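You operate a simulated robot arm through the tools that you are given. There is no shell and no other tool. Be economical: measure what you need, move in short steps, check, and stop when the job is done.

You run a simulated robot arm. Do the job below in one go: nothing can be reset, and whatever is moved stays where it is left.

TASK
Zip up both cushion covers and stand them in the drawer tray. Set down upright: green cushion cover, blue-striped cushion cover.

The check looks at the end state, three seconds after you hand in, the way a careful person would. Anything else that was tipped, shoved, dropped, spilled or broken makes it a failure. A push-on lid holds only when it is set on centred and level and pressed home; a screw cap is set on level and turned clockwise until tight.

THE ROBOT
A 7-joint arm with a two-finger parallel gripper, fixed in place. Base frame: the origin is at the foot of the arm, x ahead of it, y to its left, z up; the work surface is at about z = 910. Readings come in mm, rad, newtons and seconds.
With the tool pointing down near the work surface it reaches from about 240 to 680 mm from the base axis. Its first joint turns from -1.152 to 1.152 rad. Payload 2.4 kg.
The tool frame sits at the grasp point between the pads (the TCP): z along the fingers, y along the line on which they close. The tips reach 30 mm beyond it. Largest opening 94 mm; finger width 28, thickness 10; the body of the gripper, 50 by 96 mm, starts 55 mm behind the TCP.
Orientation is that of the tool frame in the base frame, as a unit quaternion [x, y, z, w]. With the fingers straight down and closing along the base's y, the tool's x points along the base's -x, its y along +y and its z along -z.

THE INTERFACE
- The arm moves only by the tool arm_command. Its argument "increments" is a list of rows, each a list of 3 entries, a list of its own where there are three numbers: the shift along the base's x, y, z in units of 50 mm (1.0 is 50 mm), then the turn, a rotation vector about the base's x, y, z in units of 6 degrees (1.0 is 6 degrees), then the closure, from 0 (fully open) to 1 (shut). In form: [[[dx, dy, dz], [ax, ay, az], claw], ...]. A call has 1 to 12 rows; each row shifts and turns the commanded pose from where the row before left it. A call with a number of a shift or a turn outside -1 to 1 is refused whole. Each row takes 0.2 s and may step no farther than 50 mm and 0.15 rad from the row before; otherwise, or with a gripper value out of range, the whole call is refused. A pose out of reach is approached as far as the arm can. The call stops where the force on the tool passes 40 N (or 10 N more than at its start, if that is more) or the arm is blocked; 0.2 s more then pass. The fingers move at their own pace (about 153 mm/s each) and stop on an object; they squeeze with about 34 N. The grip force told is the motor's: it shows also when the fingers shut on nothing. Time passes only in rows, and 0.2 s behind the last, so rows that do not move let the fingers close. The reply holds the time, the measured pose of the TCP, the force on the tool along the base axes, the opening and the grip force, in the units named above and with some noise, with the torque about the TCP (base axes, N m) and any sound that the robot's microphone picked up.
- Cameras (640 x 400 px; columns grow to the right, rows downward): "scene" is fixed at [62.3, 491.2, 1458.4]; the picture's right is [-0.44, -0.90, 0.00], its down [-0.47, 0.23, -0.86] and it looks along [0.77, -0.37, -0.52] (base axes); focal length 295 px, centre (320, 200). "wrist" rides on the gripper at [76, 14, -103] in the tool frame; the picture's right is [-0.18, 0.98, 0.00], its down [-0.75, -0.14, -0.64] and it looks along [-0.63, -0.12, 0.77] (tool axes); focal length 243 px, centre (320, 200). There is no depth. A picture from a camera that has moved, and an enlarged one, comes with that camera's place and axes in the base frame and with its lens. The place of the scene camera against the robot may be out by one fixed shift of up to 18 mm in any direction.
- camera(camera): a new picture of that camera. The clock stands still meanwhile.
- close_up(camera, box): a new picture of the part [left, top, right, bottom] of that camera's present view, enlarged. The clock stands still meanwhile.
- job_done(): hands the job in; it is judged then, once.

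Go step by step. Nothing tells you positions but the pictures and the camera data: compare them with the known pose of the tool, close in by small moves and look again before you grip or let go. The budget is 120 turns and 84 pictures, counting those below and the enlarged ones. Unless the task says otherwise, let go and move clear before handing in, and close with one line.

The tools are called after "Emit:" as name(argument=value, ...) on one line, values as JSON. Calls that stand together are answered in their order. arm_command: Moves the arm, as the interface text tells. Its arguments: {"type":"object","properties":{"increments":{"type":"array","items":{"type":"array"}}},"required":["increments"]} The other tools are called the same way: camera (camera) takes a picture; close_up (camera, box) takes an enlarged picture of a part of a camera's view; job_done () hands the job in.

At the start:

```text
time_s: 0.0
position: [309.5, 305.1, 1249.2]
tool_rot: [0.0, 1.0, -0.001, 0.0]
force: [1.1, 0.0, -0.6]
moment: [0.01, -0.02, 0.04]
width: 94.0
grip_force: 0.0
```

scene: 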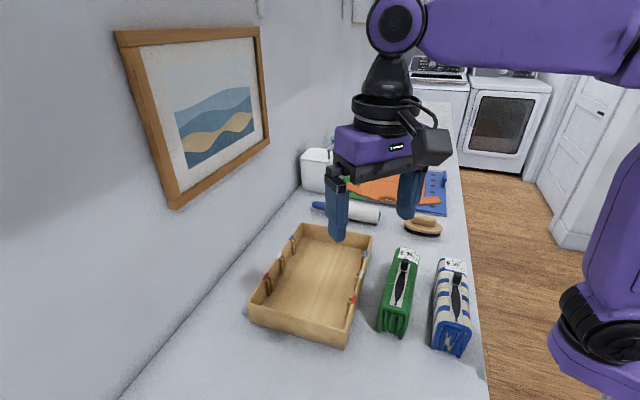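
wrist: 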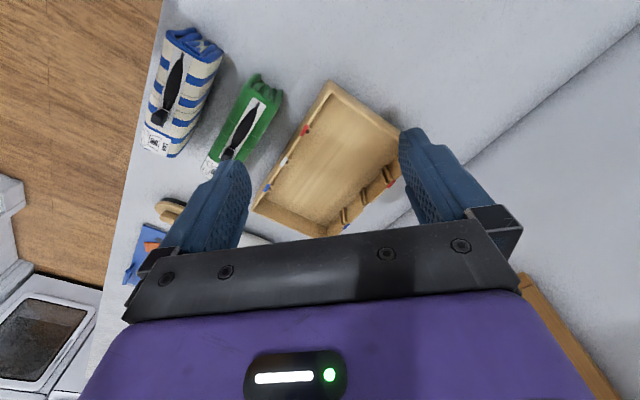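

I see a drawer tray and two cushion covers standing with open zips on top. I'll enlarge the views to find the zip sliders.

Emit:
close_up(camera="scene", box=[360, 230, 490, 370])

Emit:
close_up(camera="wrist", box=[120, 10, 420, 250])

Emit:
close_up(camera="scene", box=[240, 210, 390, 360])

```text
2.86 times, centred on (425, 300) of scene
camera zoom: at [62.3, 491.2, 1458.4], right [-0.44, -0.9, 0.0], down [-0.47, 0.23, -0.86], along [0.77, -0.37, -0.52], focal length 842 px, centre (20, -86)
```

zoom: 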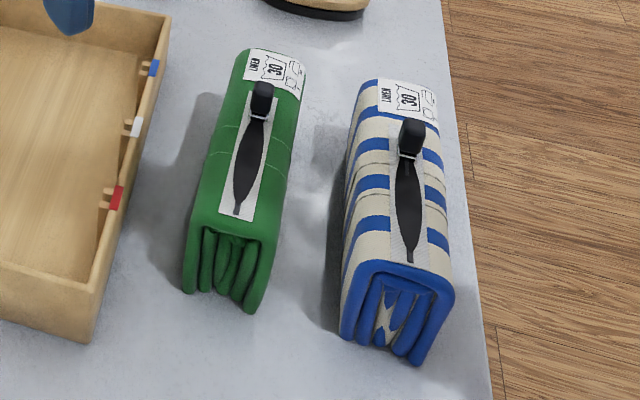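

```text
1.67 times, centred on (270, 130) of wrist
camera zoom: at [234.5, 319.7, 1352.1], right [0.18, 0.98, 0.0], down [0.75, -0.14, 0.64], along [0.63, -0.12, -0.77], focal length 404 px, centre (403, 317)
```

zoom: 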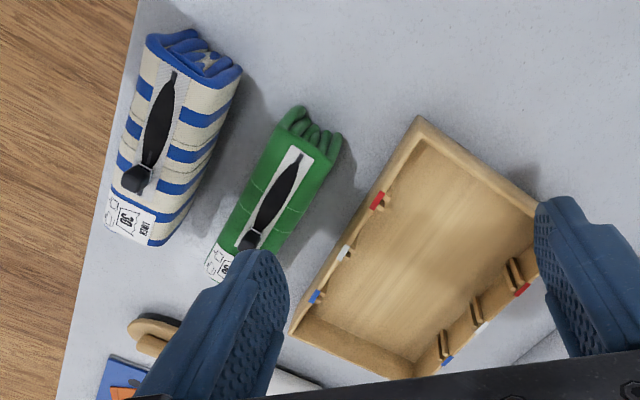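

```text
2.67 times, centred on (315, 285) of scene
camera zoom: at [62.3, 491.2, 1458.4], right [-0.44, -0.9, 0.0], down [-0.47, 0.23, -0.86], along [0.77, -0.37, -0.52], focal length 786 px, centre (333, -27)
```

zoom: 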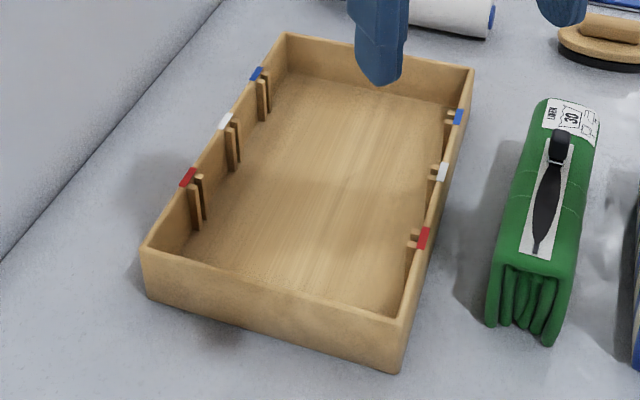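

The green slider is at about (376, 160, 1050) and the zip runs towards about (322, 223). I'll turn the tool to line up with the zip and look from closer.

Emit:
arm_command(increments=[[[0.09, -0.256, -0.1], [0, 0, -0.926], 0], [[0.09, -0.256, -0.1], [0, 0, -0.926], 0], [[0.09, -0.256, -0.1], [0, 0, -0.926], 0], [[0.09, -0.256, -0.1], [0, 0, -0.926], 0], [[0.09, -0.256, -0.1], [0, 0, -0.926], 0], [[0.09, -0.256, -0.1], [0, 0, -0.926], 0], [[0.09, -0.256, -0.1], [0, 0, -0.926], 0], [[0.09, -0.256, -0.1], [0, 0, -0.926], 0], [[0.09, -0.256, -0.1], [0, 0, -0.926], 0]])

Emit:
camera(camera="wrist")

Emit:
camera(camera="scene")

```text
time_s: 2.0
position: [351.1, 190.8, 1204.1]
tool_rot: [0.423, 0.906, 0.001, 0.0]
force: [-0.3, -0.6, -0.9]
moment: [-0.04, 0.04, 0.01]
width: 94.1
grip_force: 0.0
```

```text
78 pictures are left
camera wrist: at [313.1, 258.4, 1306.9], right [0.87, 0.49, 0.0], down [0.38, -0.67, 0.64], along [0.31, -0.56, -0.77], focal length 243 px, centre (320, 200)
```

wrist: 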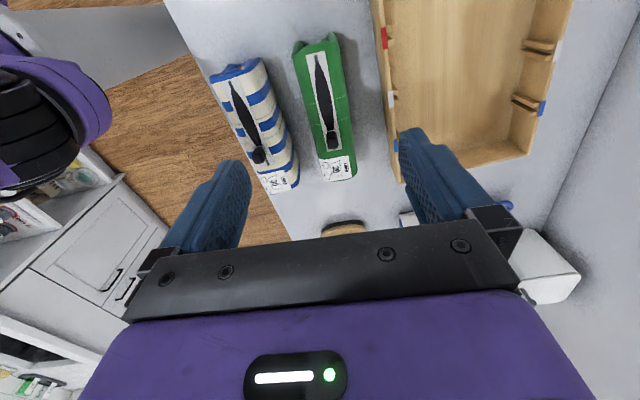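

```text
77 pictures are left
```

scene: 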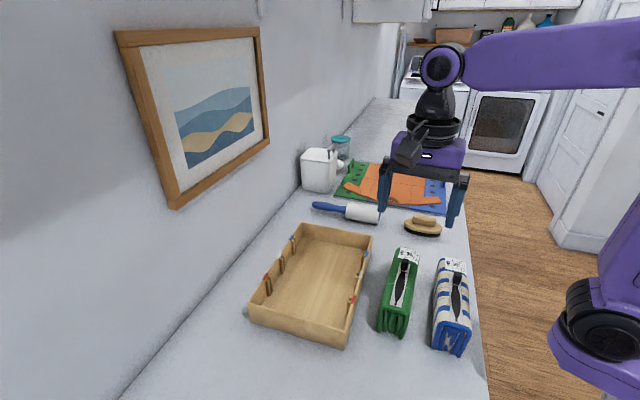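

Both zips now show clearly in the wrist view. I'll enlarge it to triangulate.

Emit:
close_up(camera="wrist", box=[200, 20, 400, 200])

Emit:
close_up(camera="wrist", box=[360, 0, 600, 200])

```text
2.22 times, centred on (300, 110) of wrist
camera zoom: at [313.1, 258.4, 1306.9], right [0.87, 0.49, 0.0], down [0.38, -0.67, 0.64], along [0.31, -0.56, -0.77], focal length 539 px, centre (364, 400)
```

zoom: 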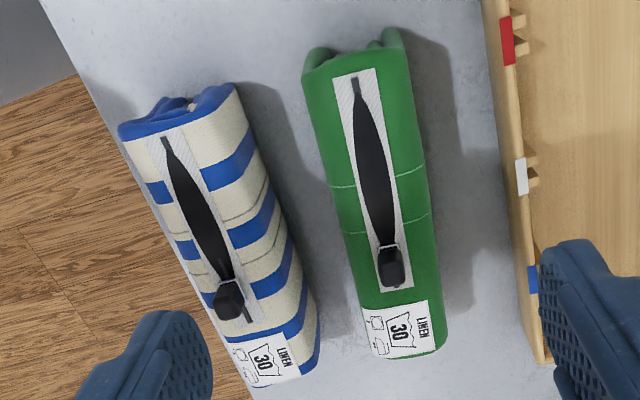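

```text
2.00 times, centred on (480, 100) of wrist
camera zoom: at [313.1, 258.4, 1306.9], right [0.87, 0.49, 0.0], down [0.38, -0.67, 0.64], along [0.31, -0.56, -0.77], focal length 485 px, centre (0, 400)
```

zoom: 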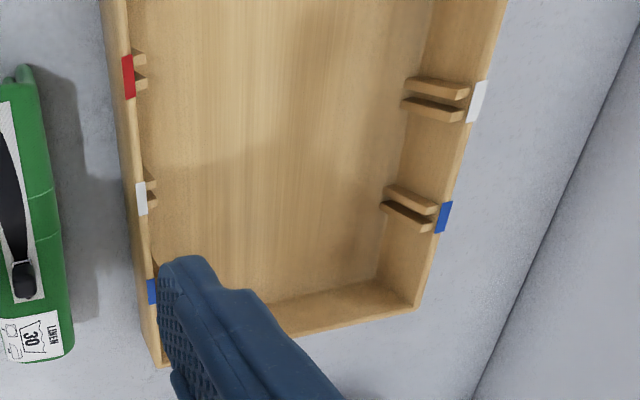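

Green pull is at about (395, 141, 1010) and its zip ends near (331, 213). Blue pull is at about (320, 78, 1018) with its end near (259, 140). I'll move over the green pull and look.

Emit:
arm_command(increments=[[[0.3, -0.33, -0.7], [0, 0, 0.27], 0.5], [[0.3, -0.33, -0.7], [0, 0, 0], 0.5], [[0.28, -0.33, -0.68], [0, 0, 0], 0.5]])

Emit:
close_up(camera="wrist", box=[180, 60, 460, 240])

Emit:
close_up(camera="scene", box=[350, 200, 490, 340])

```text
time_s: 2.8
position: [394.8, 137.9, 1101.2]
tool_rot: [0.41, 0.912, 0.001, 0.0]
force: [1.0, -0.1, 0.0]
moment: [0.01, 0.02, -0.02]
width: 46.9
grip_force: 0.0
```

```text
2.22 times, centred on (320, 150) of wrist
camera zoom: at [356.1, 205.2, 1203.7], right [0.86, 0.52, 0.0], down [0.4, -0.66, 0.64], along [0.33, -0.55, -0.77], focal length 539 px, centre (320, 311)
```

zoom: 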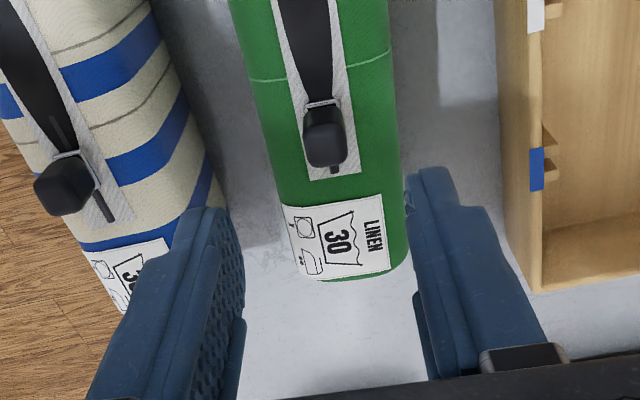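

```text
2.86 times, centred on (420, 270) of scene
camera zoom: at [62.3, 491.2, 1458.4], right [-0.44, -0.9, 0.0], down [-0.47, 0.23, -0.86], along [0.77, -0.37, -0.52], focal length 842 px, centre (34, 0)
```

zoom: 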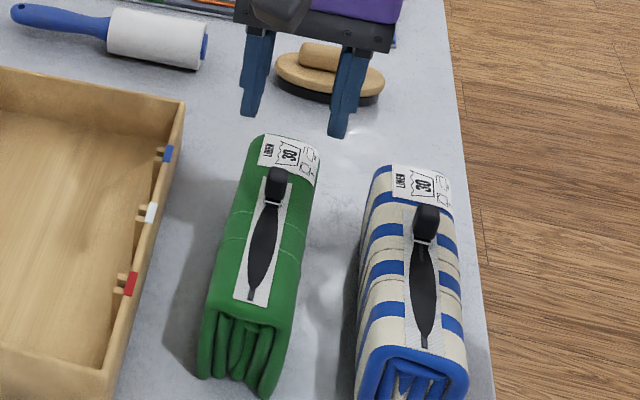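

The tab is an upright block about 15 mm wide, near (394, 144), with its top at about 1028. I'll descend around it with the fingers part open.

Emit:
arm_command(increments=[[[-0.01, 0.12, -0.4], [0, 0, 0], 0.5], [[0, 0, -0.4], [0, 0, 0], 0.5], [[0, 0, -0.36], [0, 0, 0], 0.5], [[0, 0, 0], [0, 0, 0], 0.5]])

Emit:
close_up(camera="wrist", box=[180, 60, 460, 240])

Emit:
close_up(camera="scene", box=[350, 200, 490, 340])

```text
time_s: 3.8
position: [396.2, 146.2, 1041.5]
tool_rot: [0.41, 0.912, 0.001, 0.0]
force: [-0.1, 0.1, 0.2]
moment: [-0.01, 0.0, 0.0]
width: 47.1
grip_force: 0.0
```

```text
2.22 times, centred on (320, 150) of wrist
camera zoom: at [356.6, 213.8, 1143.8], right [0.86, 0.51, 0.0], down [0.39, -0.66, 0.64], along [0.33, -0.55, -0.77], focal length 539 px, centre (320, 311)
```

zoom: 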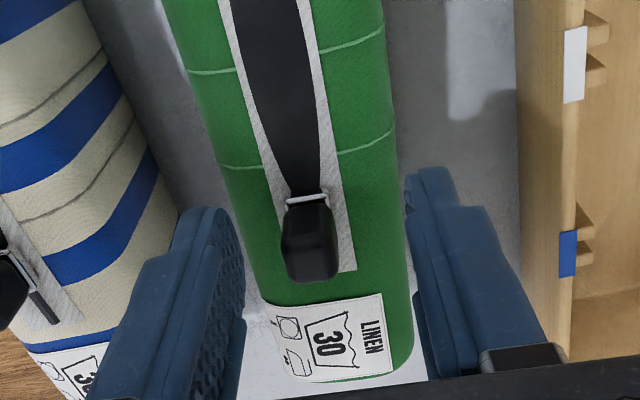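

```text
2.86 times, centred on (420, 270) of scene
camera zoom: at [62.3, 491.2, 1458.4], right [-0.44, -0.9, 0.0], down [-0.47, 0.23, -0.86], along [0.77, -0.37, -0.52], focal length 842 px, centre (34, 0)
```

zoom: 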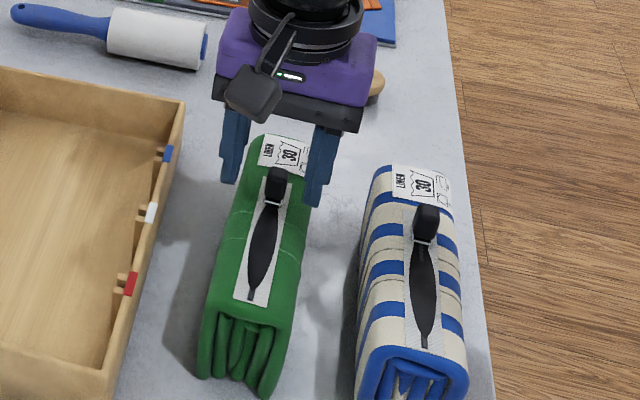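

The tab centre triangulates to about (394.5, 145, 1020), which is nearly centred between the fingers. I'll nudge slightly and close.

Emit:
arm_command(increments=[[[-0.03, -0.03, -0.06], [0, 0, 0], 0.5], [[0, 0, 0], [0, 0, 0], 0.7], [[0, 0, 0], [0, 0, 0], 1], [[0, 0, 0], [0, 0, 0], 1]])

Emit:
close_up(camera="wrist", box=[180, 60, 460, 240])

```text
time_s: 4.8
position: [394.7, 144.6, 1039.3]
tool_rot: [0.409, 0.912, 0.0, 0.0]
force: [0.4, -0.2, -0.2]
moment: [-0.02, 0.03, 0.02]
width: 14.0
grip_force: 34.0
```

```text
2.22 times, centred on (320, 150) of wrist
camera zoom: at [354.9, 212.3, 1141.1], right [0.86, 0.51, 0.0], down [0.39, -0.66, 0.64], along [0.33, -0.55, -0.77], focal length 539 px, centre (320, 311)
```

zoom: 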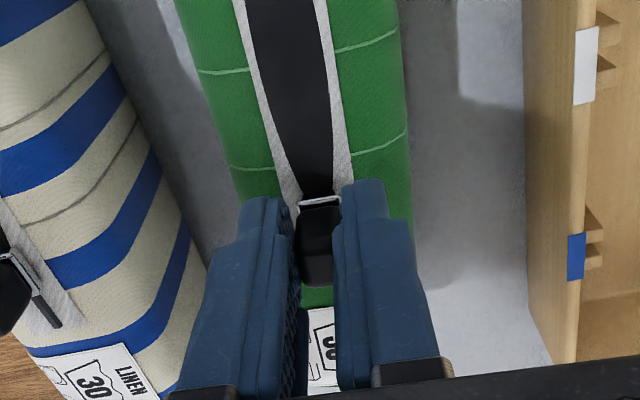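

The tab is gripped, with 14 mm between the fingers. I'll drag it along the zip in small steps and watch the force.

Emit:
arm_command(increments=[[[-0.066, 0.075, 0], [0, 0, 0], 1], [[-0.066, 0.075, 0], [0, 0, 0], 1], [[-0.066, 0.075, 0], [0, 0, 0], 1], [[-0.066, 0.075, 0], [0, 0, 0], 1]])

Emit:
camera(camera="wrist")

Emit:
close_up(camera="scene", box=[350, 200, 490, 340])

```text
time_s: 5.8
position: [380.6, 158.4, 1038.9]
tool_rot: [0.41, 0.912, 0.0, 0.0]
force: [0.5, -0.3, 0.3]
moment: [-0.07, -0.14, 0.0]
width: 14.3
grip_force: 34.0
```

```text
69 pictures are left
camera wrist: at [341.1, 227.1, 1140.9], right [0.86, 0.52, 0.0], down [0.39, -0.66, 0.64], along [0.33, -0.55, -0.77], focal length 243 px, centre (320, 200)
```

wrist: 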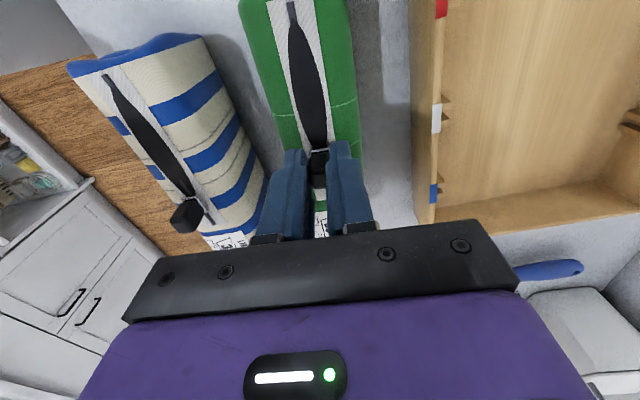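

```text
2.86 times, centred on (420, 270) of scene
camera zoom: at [62.3, 491.2, 1458.4], right [-0.44, -0.9, 0.0], down [-0.47, 0.23, -0.86], along [0.77, -0.37, -0.52], focal length 842 px, centre (34, 0)
```

zoom: 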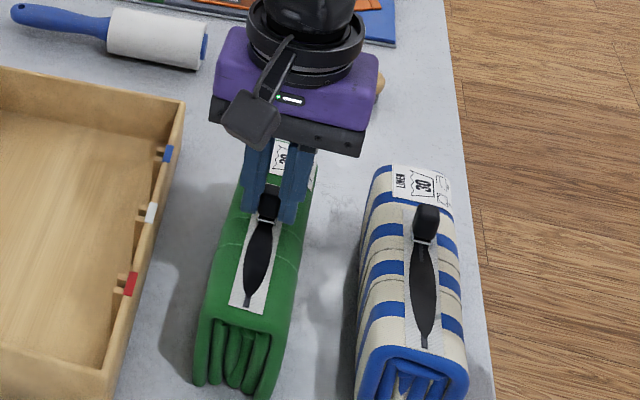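

The slider is moving and the gap behind it is closing. The cover shifted only a few millimetres, so I'll continue.

Emit:
arm_command(increments=[[[-0.066, 0.075, 0], [0, 0, 0], 1], [[-0.066, 0.075, 0], [0, 0, 0], 1], [[-0.066, 0.075, 0], [0, 0, 0], 1], [[-0.066, 0.075, 0], [0, 0, 0], 1], [[-0.066, 0.075, 0], [0, 0, 0], 1], [[-0.066, 0.075, 0], [0, 0, 0], 1], [[-0.066, 0.075, 0], [0, 0, 0], 1], [[-0.066, 0.075, 0], [0, 0, 0], 1]])

Emit:
camera(camera="wrist")

Emit:
close_up(camera="scene", box=[350, 200, 490, 340])

```text
time_s: 7.6
position: [352.7, 190.1, 1040.8]
tool_rot: [0.41, 0.912, 0.0, 0.0]
force: [0.1, 0.0, -0.7]
moment: [0.02, 0.01, 0.01]
width: 14.1
grip_force: 34.7
```

```text
67 pictures are left
camera wrist: at [313.8, 257.4, 1142.1], right [0.86, 0.52, 0.0], down [0.4, -0.66, 0.64], along [0.33, -0.55, -0.77], focal length 243 px, centre (320, 200)
```

wrist: 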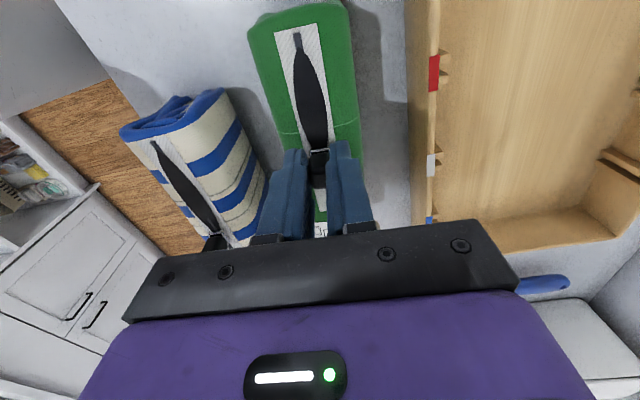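

```text
2.86 times, centred on (420, 270) of scene
camera zoom: at [62.4, 491.2, 1458.4], right [-0.44, -0.9, 0.0], down [-0.47, 0.23, -0.86], along [0.77, -0.37, -0.52], focal length 842 px, centre (34, 0)
```

zoom: 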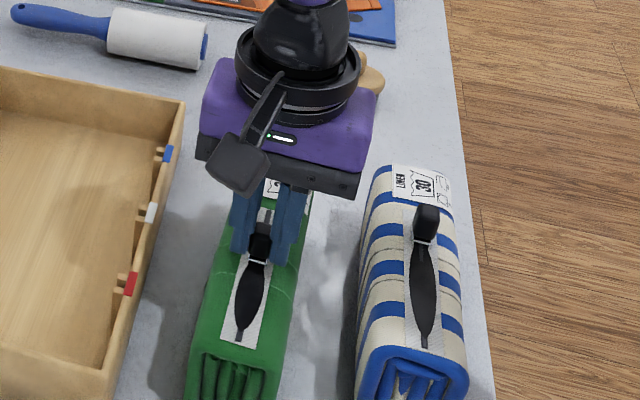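

The cover itself was mostly dragged in that last move, because the slider drags harder than the base grips the table. I'll press down through the tab to add table friction, then pull.

Emit:
arm_command(increments=[[[0, 0, -0.06], [0, 0, 0], 1], [[0, 0, -0.04], [0, 0, 0], 1]])

```text
time_s: 8.2
position: [353.7, 189.6, 1036.5]
tool_rot: [0.409, 0.912, 0.001, 0.001]
force: [-3.9, -2.8, 26.4]
moment: [-0.26, -0.02, -0.04]
width: 14.6
grip_force: 34.2
```

The tool is pressing down at 26 N. I'll pull gently with the press held.

Emit:
arm_command(increments=[[[-0.066, 0.075, 0], [0, 0, 0], 1], [[-0.066, 0.075, 0], [0, 0, 0], 1], [[-0.066, 0.075, 0], [0, 0, 0], 1]])

Emit:
close_up(camera="wrist", box=[180, 0, 460, 180])

Emit:
close_up(camera="scene", box=[350, 230, 490, 370])

```text
time_s: 9.0
position: [342.9, 201.3, 1035.1]
tool_rot: [0.409, 0.912, 0.003, 0.001]
force: [2.9, 2.5, 26.0]
moment: [-0.22, -0.2, 0.01]
width: 14.0
grip_force: 33.6
```

```text
2.22 times, centred on (320, 90) of wrist
camera zoom: at [302.8, 268.5, 1137.4], right [0.86, 0.52, 0.0], down [0.39, -0.66, 0.64], along [0.33, -0.55, -0.77], focal length 539 px, centre (320, 444)
```

zoom: 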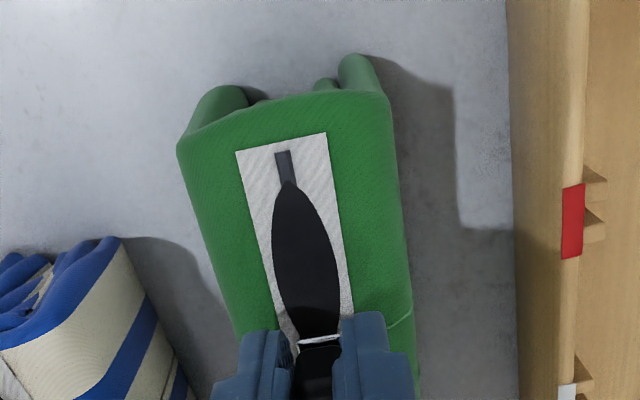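

```text
2.86 times, centred on (420, 300) of scene
camera zoom: at [62.1, 491.1, 1458.5], right [-0.44, -0.9, 0.0], down [-0.47, 0.23, -0.86], along [0.77, -0.37, -0.52], focal length 842 px, centre (34, -86)
```

zoom: 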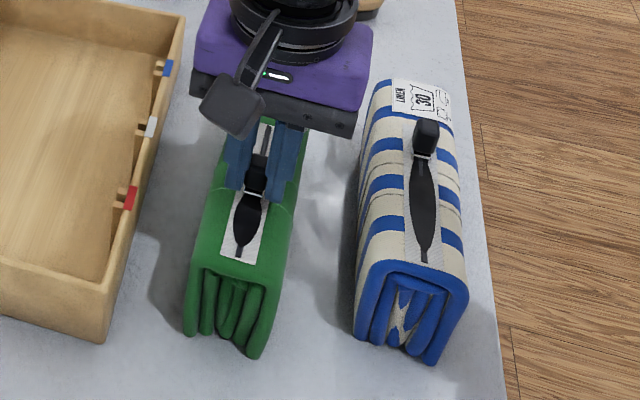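

Pressing works: the cover stays put and the zip is closing, with about 45 mm left. I'll continue.

Emit:
arm_command(increments=[[[-0.065, 0.076, 0], [0, 0, 0], 1], [[-0.065, 0.076, 0], [0, 0, 0], 1], [[-0.065, 0.076, 0], [0, 0, 0], 1], [[-0.065, 0.076, 0], [0, 0, 0], 1], [[-0.065, 0.076, 0], [0, 0, 0], 1], [[-0.065, 0.076, 0], [0, 0, 0], 1]])

Emit:
close_up(camera="wrist", box=[180, 0, 460, 180])

Emit:
close_up(camera="scene", box=[350, 230, 490, 370])

```text
time_s: 10.4
position: [322.5, 224.4, 1034.9]
tool_rot: [0.41, 0.912, -0.002, -0.001]
force: [-0.2, -0.5, -0.2]
moment: [0.15, 0.12, -0.01]
width: 13.9
grip_force: 34.1
```

```text
2.22 times, centred on (320, 90) of wrist
camera zoom: at [283.4, 291.2, 1136.9], right [0.86, 0.51, 0.0], down [0.4, -0.66, 0.64], along [0.33, -0.55, -0.77], focal length 539 px, centre (320, 444)
```

zoom: 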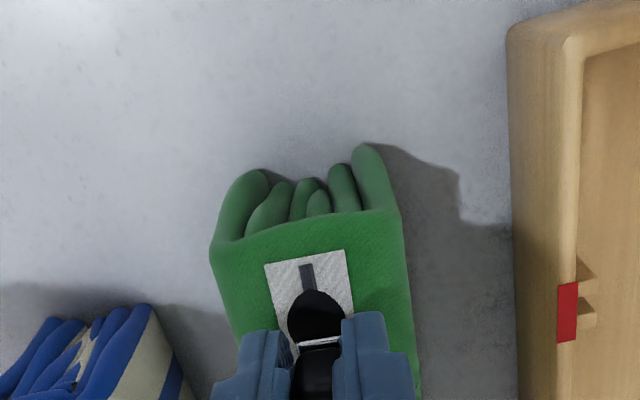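

```text
2.86 times, centred on (420, 300) of scene
camera zoom: at [62.3, 491.2, 1458.4], right [-0.44, -0.9, 0.0], down [-0.47, 0.23, -0.86], along [0.77, -0.37, -0.52], focal length 842 px, centre (34, -86)
```

zoom: 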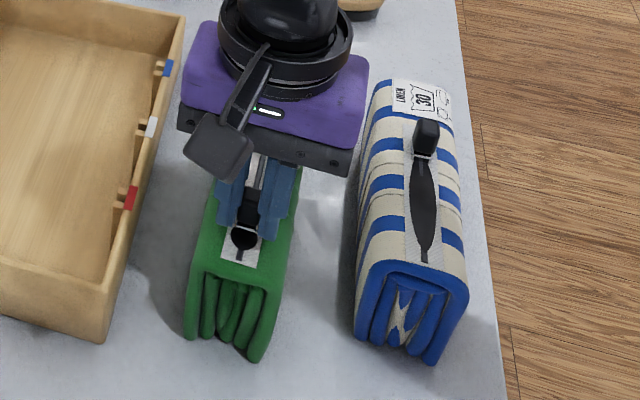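

About 17 mm remains but the press force was lost. I'll press again and finish the stroke.

Emit:
arm_command(increments=[[[0, 0, -0.05], [0, 0, 0], 1], [[0, 0, -0.03], [0, 0, 0], 1]])

```text
time_s: 11.0
position: [323.8, 225.1, 1031.7]
tool_rot: [0.41, 0.912, 0.001, 0.0]
force: [-6.3, -6.2, 27.3]
moment: [-0.33, 0.1, -0.06]
width: 14.6
grip_force: 34.3
```

Emit:
arm_command(increments=[[[-0.065, 0.076, 0], [0, 0, 0], 1], [[-0.065, 0.076, 0], [0, 0, 0], 1], [[-0.065, 0.076, 0], [0, 0, 0], 1]])

Emit:
close_up(camera="wrist", box=[180, 0, 460, 180])

Emit:
close_up(camera="scene", box=[350, 230, 490, 370])

```text
time_s: 11.8
position: [315.1, 234.5, 1029.8]
tool_rot: [0.409, 0.913, 0.0, -0.001]
force: [-5.8, -6.9, 24.4]
moment: [-0.53, 0.15, -0.05]
width: 14.4
grip_force: 34.4
```

```text
2.22 times, centred on (320, 90) of wrist
camera zoom: at [275.4, 302.2, 1133.2], right [0.86, 0.51, 0.0], down [0.4, -0.66, 0.64], along [0.33, -0.55, -0.77], focal length 539 px, centre (320, 444)
```

zoom: 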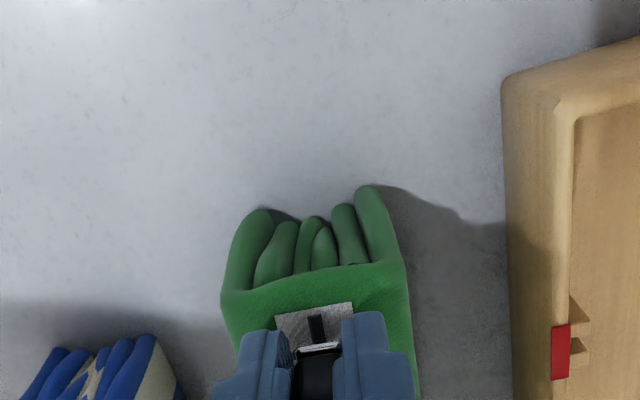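

```text
2.86 times, centred on (420, 300) of scene
camera zoom: at [61.9, 490.8, 1458.6], right [-0.44, -0.9, 0.0], down [-0.47, 0.23, -0.86], along [0.77, -0.37, -0.52], focal length 842 px, centre (34, -86)
```

zoom: 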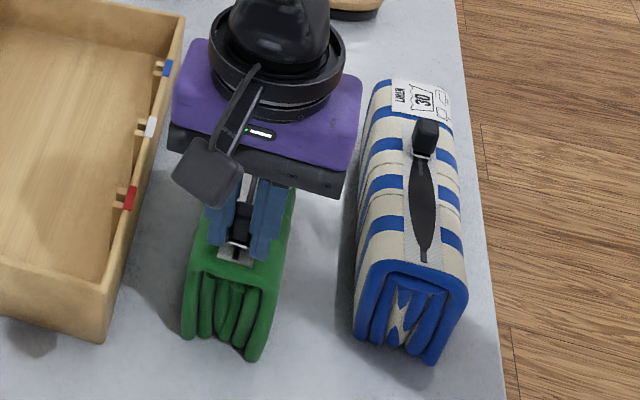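

The gap looks closed. I'll give it a few millimetres more to reach the end stop.

Emit:
arm_command(increments=[[[-0.065, 0.076, 0], [0, 0, 0], 1], [[-0.065, 0.076, 0], [0, 0, 0], 1]])

Emit:
close_up(camera="wrist", box=[180, 0, 460, 180])

Emit:
close_up(camera="scene", box=[380, 260, 440, 360])

```text
time_s: 12.4
position: [309.4, 242.5, 1029.6]
tool_rot: [0.411, 0.912, 0.0, 0.001]
force: [-1.9, -14.6, 23.1]
moment: [-0.88, 0.04, -0.12]
width: 14.3
grip_force: 34.0
```

```text
2.22 times, centred on (320, 90) of wrist
camera zoom: at [269.7, 309.7, 1132.0], right [0.86, 0.51, 0.0], down [0.39, -0.66, 0.64], along [0.33, -0.55, -0.77], focal length 539 px, centre (320, 444)
```

zoom: 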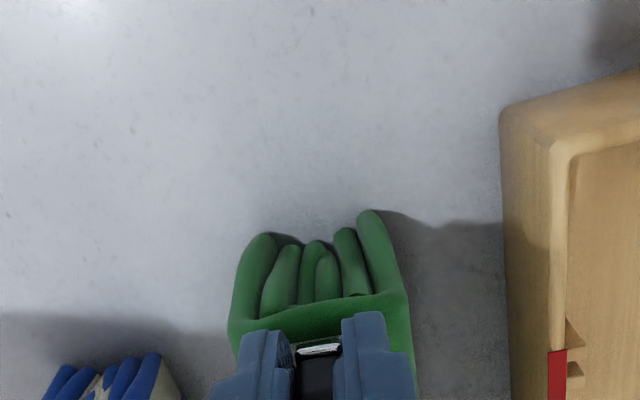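

```text
4.00 times, centred on (410, 310) of scene
camera zoom: at [62.0, 490.6, 1458.7], right [-0.44, -0.9, 0.0], down [-0.47, 0.23, -0.86], along [0.77, -0.37, -0.52], focal length 1178 px, centre (-40, -240)
```

zoom: 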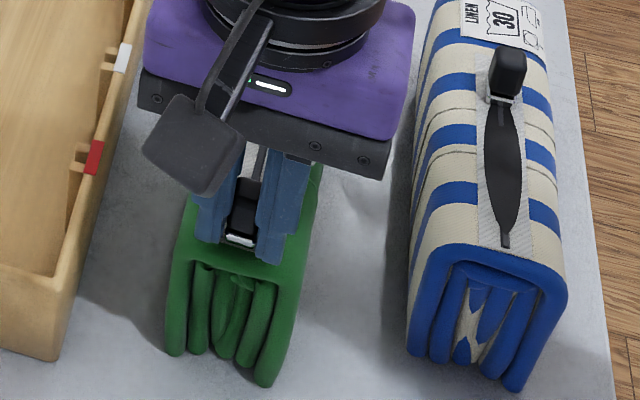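

The slider has reached the end of the tape. I'll ease off the press, open and rise to check.

Emit:
arm_command(increments=[[[0.02, -0.02, 0.06], [0, 0, 0], 1], [[0.02, -0.02, 0.04], [0, 0, 0], 1], [[0, 0, 0], [0, 0, 0], 0.7], [[0, 0, 0], [0, 0, 0], 0.5], [[0, 0, 0.5], [0, 0, 0], 0.5], [[0, 0, 1], [0, 0, 0], 0.5], [[0, 0, 1], [0, 0, 0], 0.3]])

Emit:
close_up(camera="wrist", box=[100, 0, 460, 220])

Emit:
close_up(camera="scene", box=[350, 230, 490, 370])

```text
time_s: 14.0
position: [310.8, 243.2, 1164.6]
tool_rot: [0.41, 0.912, 0.0, 0.0]
force: [-0.2, -0.4, -0.2]
moment: [0.01, 0.01, 0.02]
width: 65.7
grip_force: 0.0
```

```text
1.78 times, centred on (280, 110) of wrist
camera zoom: at [271.9, 310.1, 1268.2], right [0.86, 0.51, 0.0], down [0.39, -0.66, 0.64], along [0.33, -0.55, -0.77], focal length 431 px, centre (391, 360)
```

zoom: 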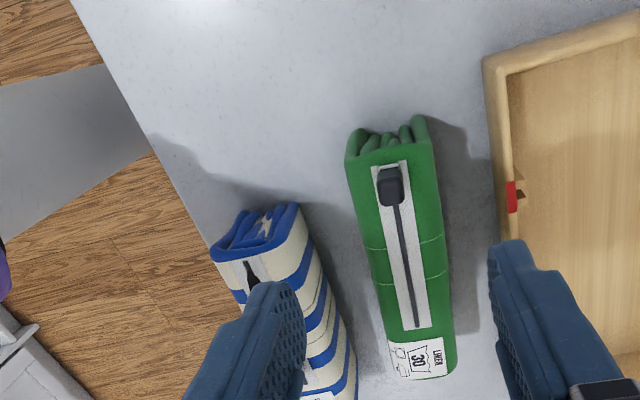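

```text
2.86 times, centred on (420, 300) of scene
camera zoom: at [62.3, 491.2, 1458.4], right [-0.44, -0.9, 0.0], down [-0.47, 0.23, -0.86], along [0.77, -0.37, -0.52], focal length 842 px, centre (34, -86)
```

zoom: 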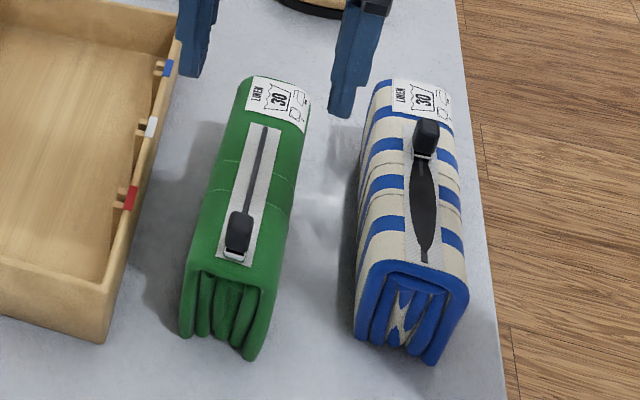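

Green is fully zipped and upright. Next I'll move over the blue-striped cover's tab.

Emit:
arm_command(increments=[[[0.05, -0.8, 0], [0, 0, 0.24], 0.5], [[0.05, -0.85, -0.3], [0, 0, 0.24], 0.5], [[0.05, -0.85, -0.3], [0, 0, 0], 0.5], [[0.03, -0.8, -0.4], [0, 0, 0], 0.5], [[0, 0, 0], [0, 0, 0], 0.5]])

Emit:
close_up(camera="wrist", box=[180, 40, 460, 220])

```text
time_s: 15.2
position: [319.0, 74.9, 1112.0]
tool_rot: [0.386, 0.922, 0.0, 0.001]
force: [0.3, 0.9, -0.4]
moment: [0.04, 0.01, 0.0]
width: 47.4
grip_force: 0.1
```

```text
2.22 times, centred on (320, 130) of wrist
camera zoom: at [276.4, 139.7, 1215.3], right [0.83, 0.56, 0.0], down [0.43, -0.64, 0.64], along [0.36, -0.53, -0.77], focal length 539 px, centre (320, 356)
```

zoom: 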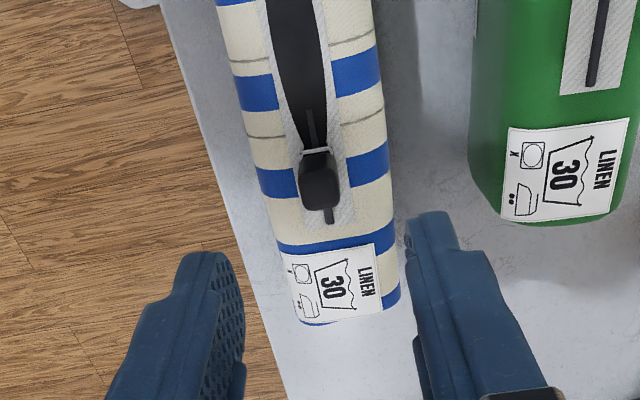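

The blue tab is at about (320, 76), directly under the tool. I'll descend around it.

Emit:
arm_command(increments=[[[0.01, 0.02, -0.5], [0, 0, 0], 0.5], [[0, 0, -0.5], [0, 0, 0], 0.5], [[0, 0, -0.4], [0, 0, -0.2], 0.5], [[0, 0, 0], [0, 0, 0], 0.5]])

Emit:
close_up(camera="wrist", box=[180, 40, 460, 220])

Emit:
close_up(camera="scene", box=[380, 230, 520, 370])

```text
time_s: 16.2
position: [320.2, 75.0, 1042.4]
tool_rot: [0.396, 0.918, 0.0, -0.001]
force: [0.2, 0.5, -0.2]
moment: [0.03, -0.02, 0.0]
width: 47.2
grip_force: 0.0
```

```text
2.22 times, centred on (320, 130) of wrist
camera zoom: at [278.2, 141.8, 1145.0], right [0.84, 0.54, 0.0], down [0.41, -0.65, 0.64], along [0.35, -0.54, -0.77], focal length 539 px, centre (320, 356)
```

zoom: 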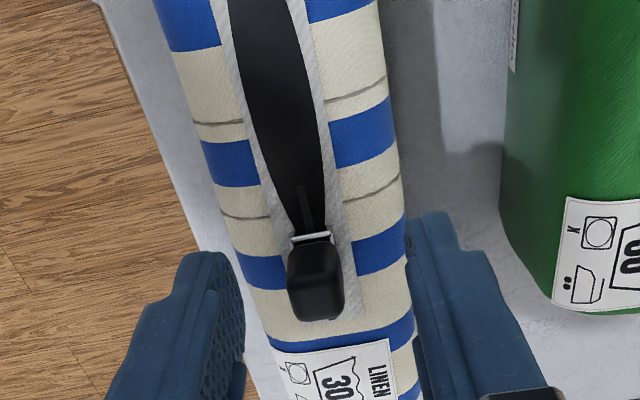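

```text
2.86 times, centred on (450, 300) of scene
camera zoom: at [62.3, 491.2, 1458.4], right [-0.44, -0.9, 0.0], down [-0.47, 0.23, -0.86], along [0.77, -0.37, -0.52], focal length 842 px, centre (-51, -86)
```

zoom: 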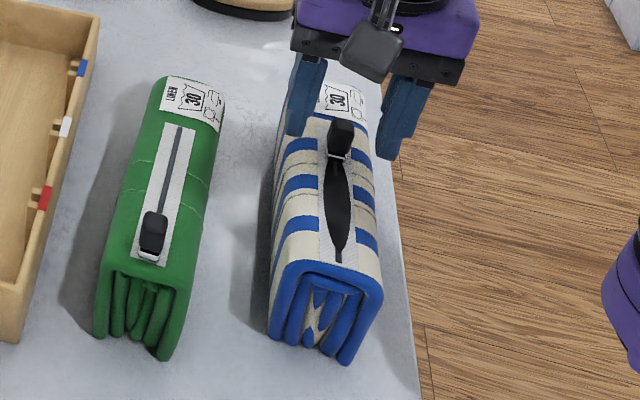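

The tab is centred at the same relative place as green's was. I'll close on it and press down.

Emit:
arm_command(increments=[[[0.0, 0.0, -0.04], [0, 0, 0], 0.7], [[0, 0, 0], [0, 0, 0], 1], [[0, 0, 0], [0, 0, 0], 1], [[0, 0, -0.08], [0, 0, 0], 1], [[0, 0, -0.06], [0, 0, 0], 1]])

```text
time_s: 17.4
position: [319.4, 76.0, 1032.4]
tool_rot: [0.397, 0.918, 0.0, 0.001]
force: [-5.0, -7.0, 26.4]
moment: [-0.4, 0.02, 0.01]
width: 14.4
grip_force: 33.7
```

Emit:
arm_command(increments=[[[-0.068, 0.074, 0], [0, 0, 0], 1], [[-0.068, 0.074, 0], [0, 0, 0], 1], [[-0.068, 0.074, 0], [0, 0, 0], 1], [[-0.068, 0.074, 0], [0, 0, 0], 1]])

Emit:
close_up(camera="wrist", box=[180, 0, 460, 180])

Emit:
close_up(camera="scene", box=[380, 230, 520, 370])

```text
time_s: 18.4
position: [306.1, 92.3, 1032.9]
tool_rot: [0.397, 0.918, 0.001, -0.001]
force: [0.3, -1.6, 0.4]
moment: [-0.34, -0.23, -0.17]
width: 14.0
grip_force: 34.1
```

```text
2.22 times, centred on (320, 90) of wrist
camera zoom: at [265.1, 158.3, 1134.6], right [0.84, 0.54, 0.0], down [0.41, -0.65, 0.64], along [0.35, -0.54, -0.77], focal length 539 px, centre (320, 444)
```

zoom: 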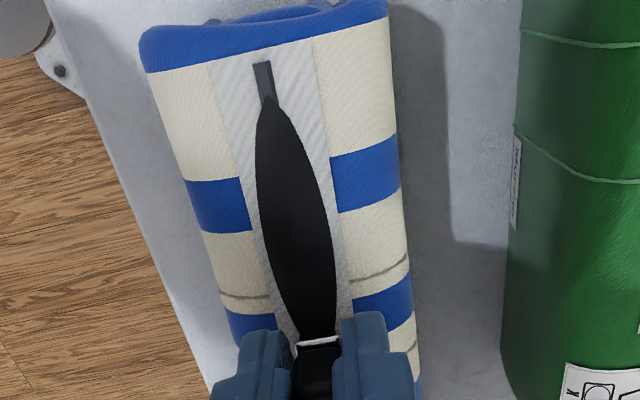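

```text
2.86 times, centred on (450, 300) of scene
camera zoom: at [62.3, 491.2, 1458.4], right [-0.44, -0.9, 0.0], down [-0.47, 0.23, -0.86], along [0.77, -0.37, -0.52], focal length 842 px, centre (-51, -86)
```

zoom: 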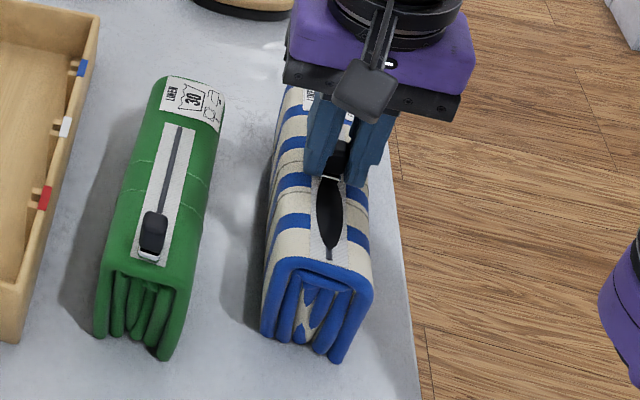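

The zip is closing. I'll press again and continue, with about 60 mm left.

Emit:
arm_command(increments=[[[0, 0, -0.06], [0, 0, 0], 1], [[0, 0, -0.04], [0, 0, 0], 1]])

Emit:
arm_command(increments=[[[-0.068, 0.074, 0], [0, 0, 0], 1], [[-0.068, 0.074, 0], [0, 0, 0], 1], [[-0.068, 0.074, 0], [0, 0, 0], 1], [[-0.068, 0.074, 0], [0, 0, 0], 1]])

Emit:
close_up(camera="scene", box=[380, 230, 520, 370])

```text
time_s: 19.0
position: [306.8, 91.9, 1028.5]
tool_rot: [0.397, 0.918, 0.0, 0.001]
force: [-5.0, -2.6, 9.4]
moment: [-0.13, 0.12, -0.02]
width: 14.6
grip_force: 34.1
stopped in row 2: the force on the tool passed its limit at 46 N (the readings are from after the stop); the commanded pose is now the measured one
```

```text
time_s: 20.0
position: [294.0, 105.0, 1028.7]
tool_rot: [0.396, 0.918, 0.001, 0.002]
force: [-4.6, -5.6, 22.0]
moment: [-0.65, -0.28, -0.17]
width: 14.6
grip_force: 33.9
```

```text
2.86 times, centred on (450, 300) of scene
camera zoom: at [62.0, 490.9, 1458.5], right [-0.44, -0.9, 0.0], down [-0.47, 0.23, -0.86], along [0.77, -0.37, -0.52], focal length 842 px, centre (-51, -86)
```

zoom: 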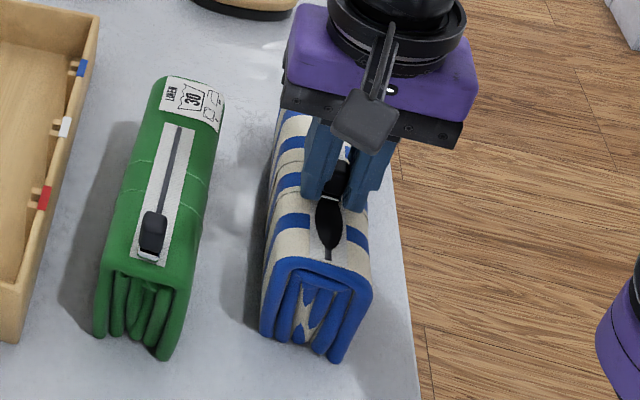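

It's progressing well and the cover is holding still. I'll continue.

Emit:
arm_command(increments=[[[-0.068, 0.074, 0], [0, 0, 0], 1], [[-0.068, 0.074, 0], [0, 0, 0], 1], [[-0.068, 0.074, 0], [0, 0, 0], 1], [[-0.068, 0.074, 0], [0, 0, 0], 1], [[-0.068, 0.074, 0], [0, 0, 0], 1]])

Emit:
close_up(camera="wrist", box=[180, 0, 460, 180])

Emit:
close_up(camera="scene", box=[380, 230, 520, 370])

```text
time_s: 21.2
position: [276.7, 126.1, 1028.5]
tool_rot: [0.398, 0.918, 0.001, 0.002]
force: [-8.7, -9.3, 36.6]
moment: [-0.82, -0.05, -0.14]
width: 14.4
grip_force: 33.6
```

```text
2.22 times, centred on (320, 90) of wrist
camera zoom: at [234.7, 191.3, 1130.8], right [0.84, 0.54, 0.0], down [0.41, -0.65, 0.64], along [0.35, -0.54, -0.77], focal length 539 px, centre (320, 444)
```

zoom: 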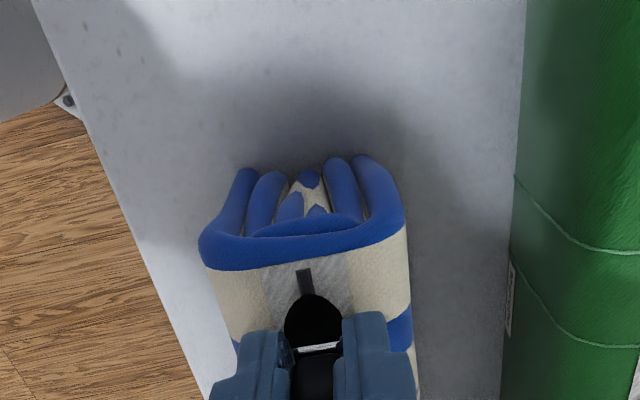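

```text
2.86 times, centred on (450, 300) of scene
camera zoom: at [61.7, 490.8, 1458.6], right [-0.44, -0.9, 0.0], down [-0.47, 0.23, -0.86], along [0.77, -0.37, -0.52], focal length 842 px, centre (-51, -86)
```

zoom: 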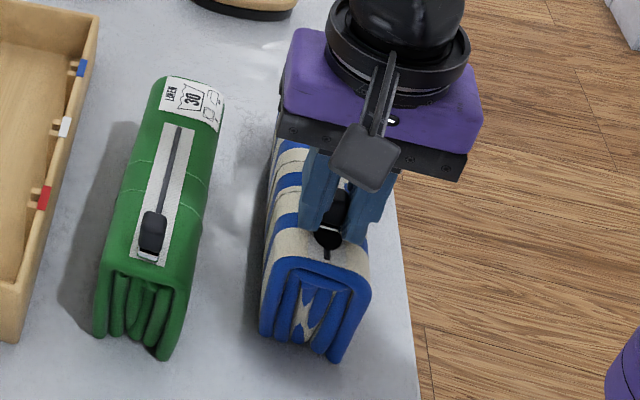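

About 20 mm is left. I'll ease the press a touch and finish.

Emit:
arm_command(increments=[[[-0.068, 0.074, 0.02], [0, 0, 0], 1], [[-0.068, 0.074, 0.0], [0, 0, 0], 1], [[-0.068, 0.074, 0], [0, 0, 0], 1], [[-0.068, 0.074, 0], [0, 0, 0], 1]])

Emit:
close_up(camera="wrist", box=[180, 0, 460, 180])

Emit:
close_up(camera="scene", box=[380, 230, 520, 370])

```text
time_s: 22.2
position: [261.5, 139.7, 1028.8]
tool_rot: [0.396, 0.918, 0.0, 0.001]
force: [-0.7, -1.0, 1.3]
moment: [-0.02, 0.11, -0.05]
width: 14.3
grip_force: 33.6
```

```text
2.22 times, centred on (320, 90) of wrist
camera zoom: at [220.2, 206.2, 1130.9], right [0.84, 0.54, 0.0], down [0.41, -0.65, 0.64], along [0.35, -0.54, -0.77], focal length 539 px, centre (320, 444)
```

zoom: 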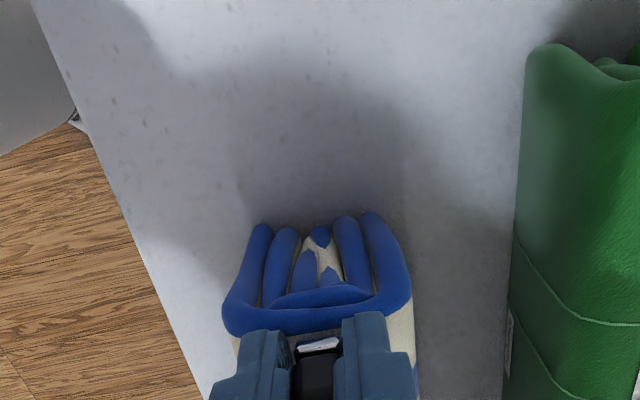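

```text
2.86 times, centred on (450, 300) of scene
camera zoom: at [62.3, 491.1, 1458.4], right [-0.44, -0.9, 0.0], down [-0.47, 0.23, -0.86], along [0.77, -0.37, -0.52], focal length 842 px, centre (-51, -86)
```

zoom: 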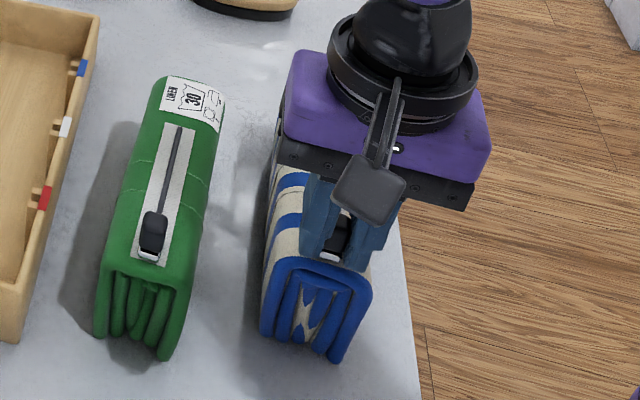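

The blue slider is at the end. I'll release, rise and look over everything, including the tray.

Emit:
arm_command(increments=[[[0, 0, 0.02], [0, 0, 0], 0.9], [[0, 0, 0], [0, 0, 0], 0.6], [[0, 0, 0], [0, 0, 0], 0.5], [[0, 0, 0.5], [0, 0, 0], 0.5], [[0, 0, 1], [0, 0, 0], 0.5], [[0, 0, 1], [0, 0, 0], 0.3], [[0.5, 0.6, 0.6], [0, 0, 0], 0.0], [[0.5, 0.6, 0.6], [0, 0, 0], 0.0], [[0.3, 0.6, 0.4], [0, 0, 0], 0.0]])

Emit:
camera(camera="wrist")

Emit:
close_up(camera="scene", box=[240, 210, 500, 370])

```text
time_s: 24.2
position: [328.5, 227.3, 1234.1]
tool_rot: [0.397, 0.918, 0.0, 0.0]
force: [0.5, 0.2, 0.4]
moment: [0.04, -0.01, 0.02]
width: 94.2
grip_force: 0.1
```

```text
45 pictures are left
camera wrist: at [286.7, 293.2, 1336.6], right [0.84, 0.54, 0.0], down [0.41, -0.65, 0.64], along [0.35, -0.54, -0.77], focal length 243 px, centre (320, 200)
```

wrist: 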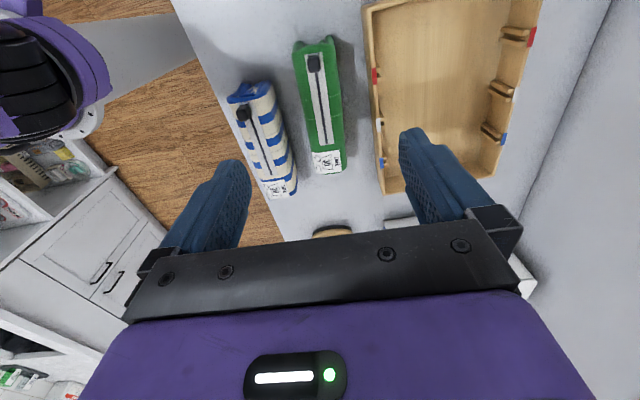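

```text
2.46 times, centred on (370, 290) of scene
camera zoom: at [62.3, 491.2, 1458.4], right [-0.44, -0.9, 0.0], down [-0.47, 0.23, -0.86], along [0.77, -0.37, -0.52], focal length 725 px, centre (197, -22)
```

zoom: 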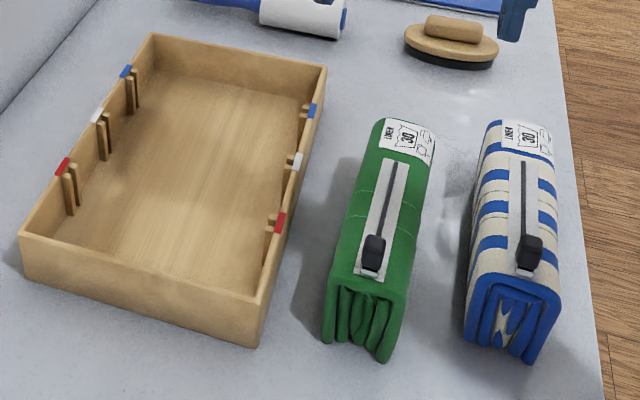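

Both covers are zipped and upright. Now I'll measure the covers and the tray from the wrist view.

Emit:
close_up(camera="wrist", box=[220, 0, 400, 210])

Emit:
close_up(camera="wrist", box=[350, 0, 560, 210])

```text
1.90 times, centred on (310, 105) of wrist
camera zoom: at [286.7, 293.2, 1336.6], right [0.84, 0.54, 0.0], down [0.41, -0.65, 0.64], along [0.35, -0.54, -0.77], focal length 462 px, centre (339, 381)
```

zoom: 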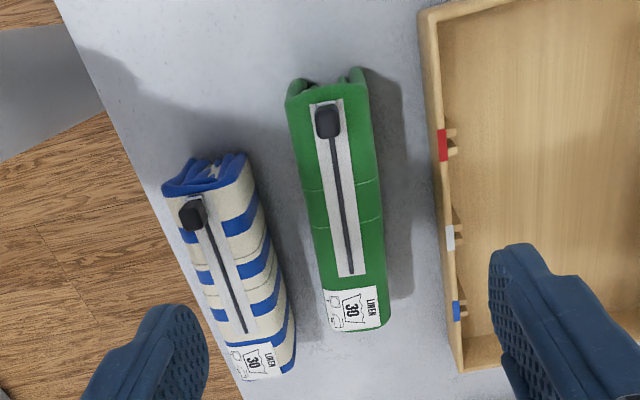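

```text
1.90 times, centred on (455, 105) of wrist
camera zoom: at [286.7, 293.2, 1336.6], right [0.84, 0.54, 0.0], down [0.41, -0.65, 0.64], along [0.35, -0.54, -0.77], focal length 462 px, centre (63, 381)
```

zoom: 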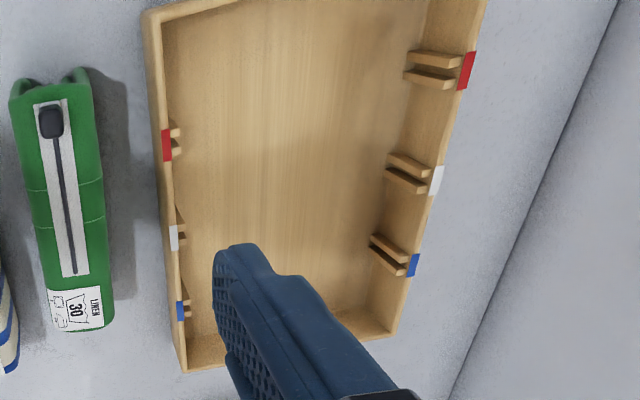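

Near tray rim markers sit at about (402, 262), (453, 211) and (507, 159), z 955, and the tray is roughly 205 × 300 mm. The green cover is centred near (364, 183) and about 56 mm wide. I'll descend over green's middle and check before gripping.

Emit:
arm_command(increments=[[[0.36, -0.44, -0.8], [0, 0, -0.27], 0], [[0.35, -0.44, -0.9], [0, 0, 0], 0], [[0, 0, -0.9], [0, 0, 0], 0], [[0, 0, -0.9], [0, 0, 0], 0], [[0, 0, 0], [0, 0, 0], 0]])

Emit:
camera(camera="wrist")

Emit:
close_up(camera="scene", box=[340, 200, 500, 360])

```text
refused: row 2 steps farther than a row can; nothing moved
```

```text
41 pictures are left
camera wrist: at [286.7, 293.2, 1336.6], right [0.84, 0.54, 0.0], down [0.41, -0.65, 0.64], along [0.35, -0.54, -0.77], focal length 243 px, centre (320, 200)
```

wrist: 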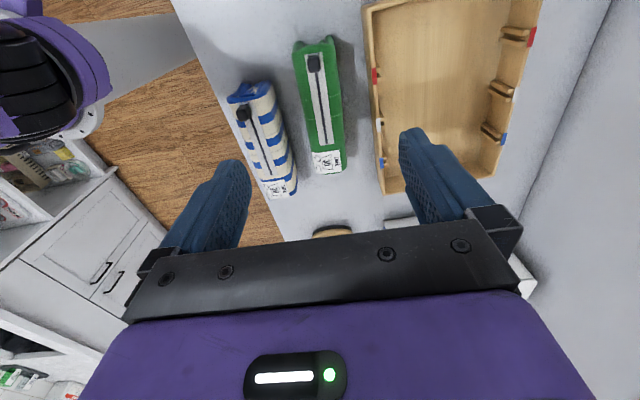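

```text
2.50 times, centred on (420, 280) of scene
camera zoom: at [62.3, 491.2, 1458.4], right [-0.44, -0.9, 0.0], down [-0.47, 0.23, -0.86], along [0.77, -0.37, -0.52], focal length 736 px, centre (70, 0)
```

zoom: 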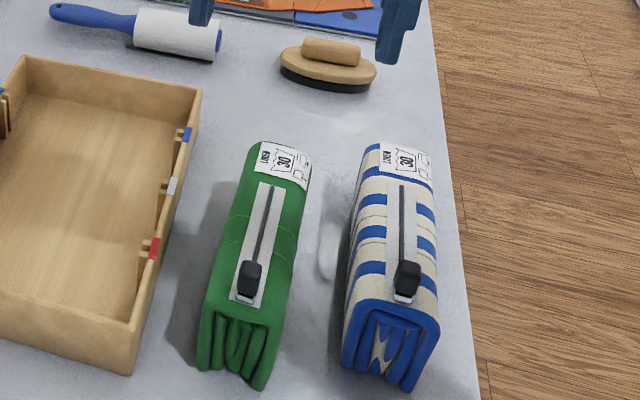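

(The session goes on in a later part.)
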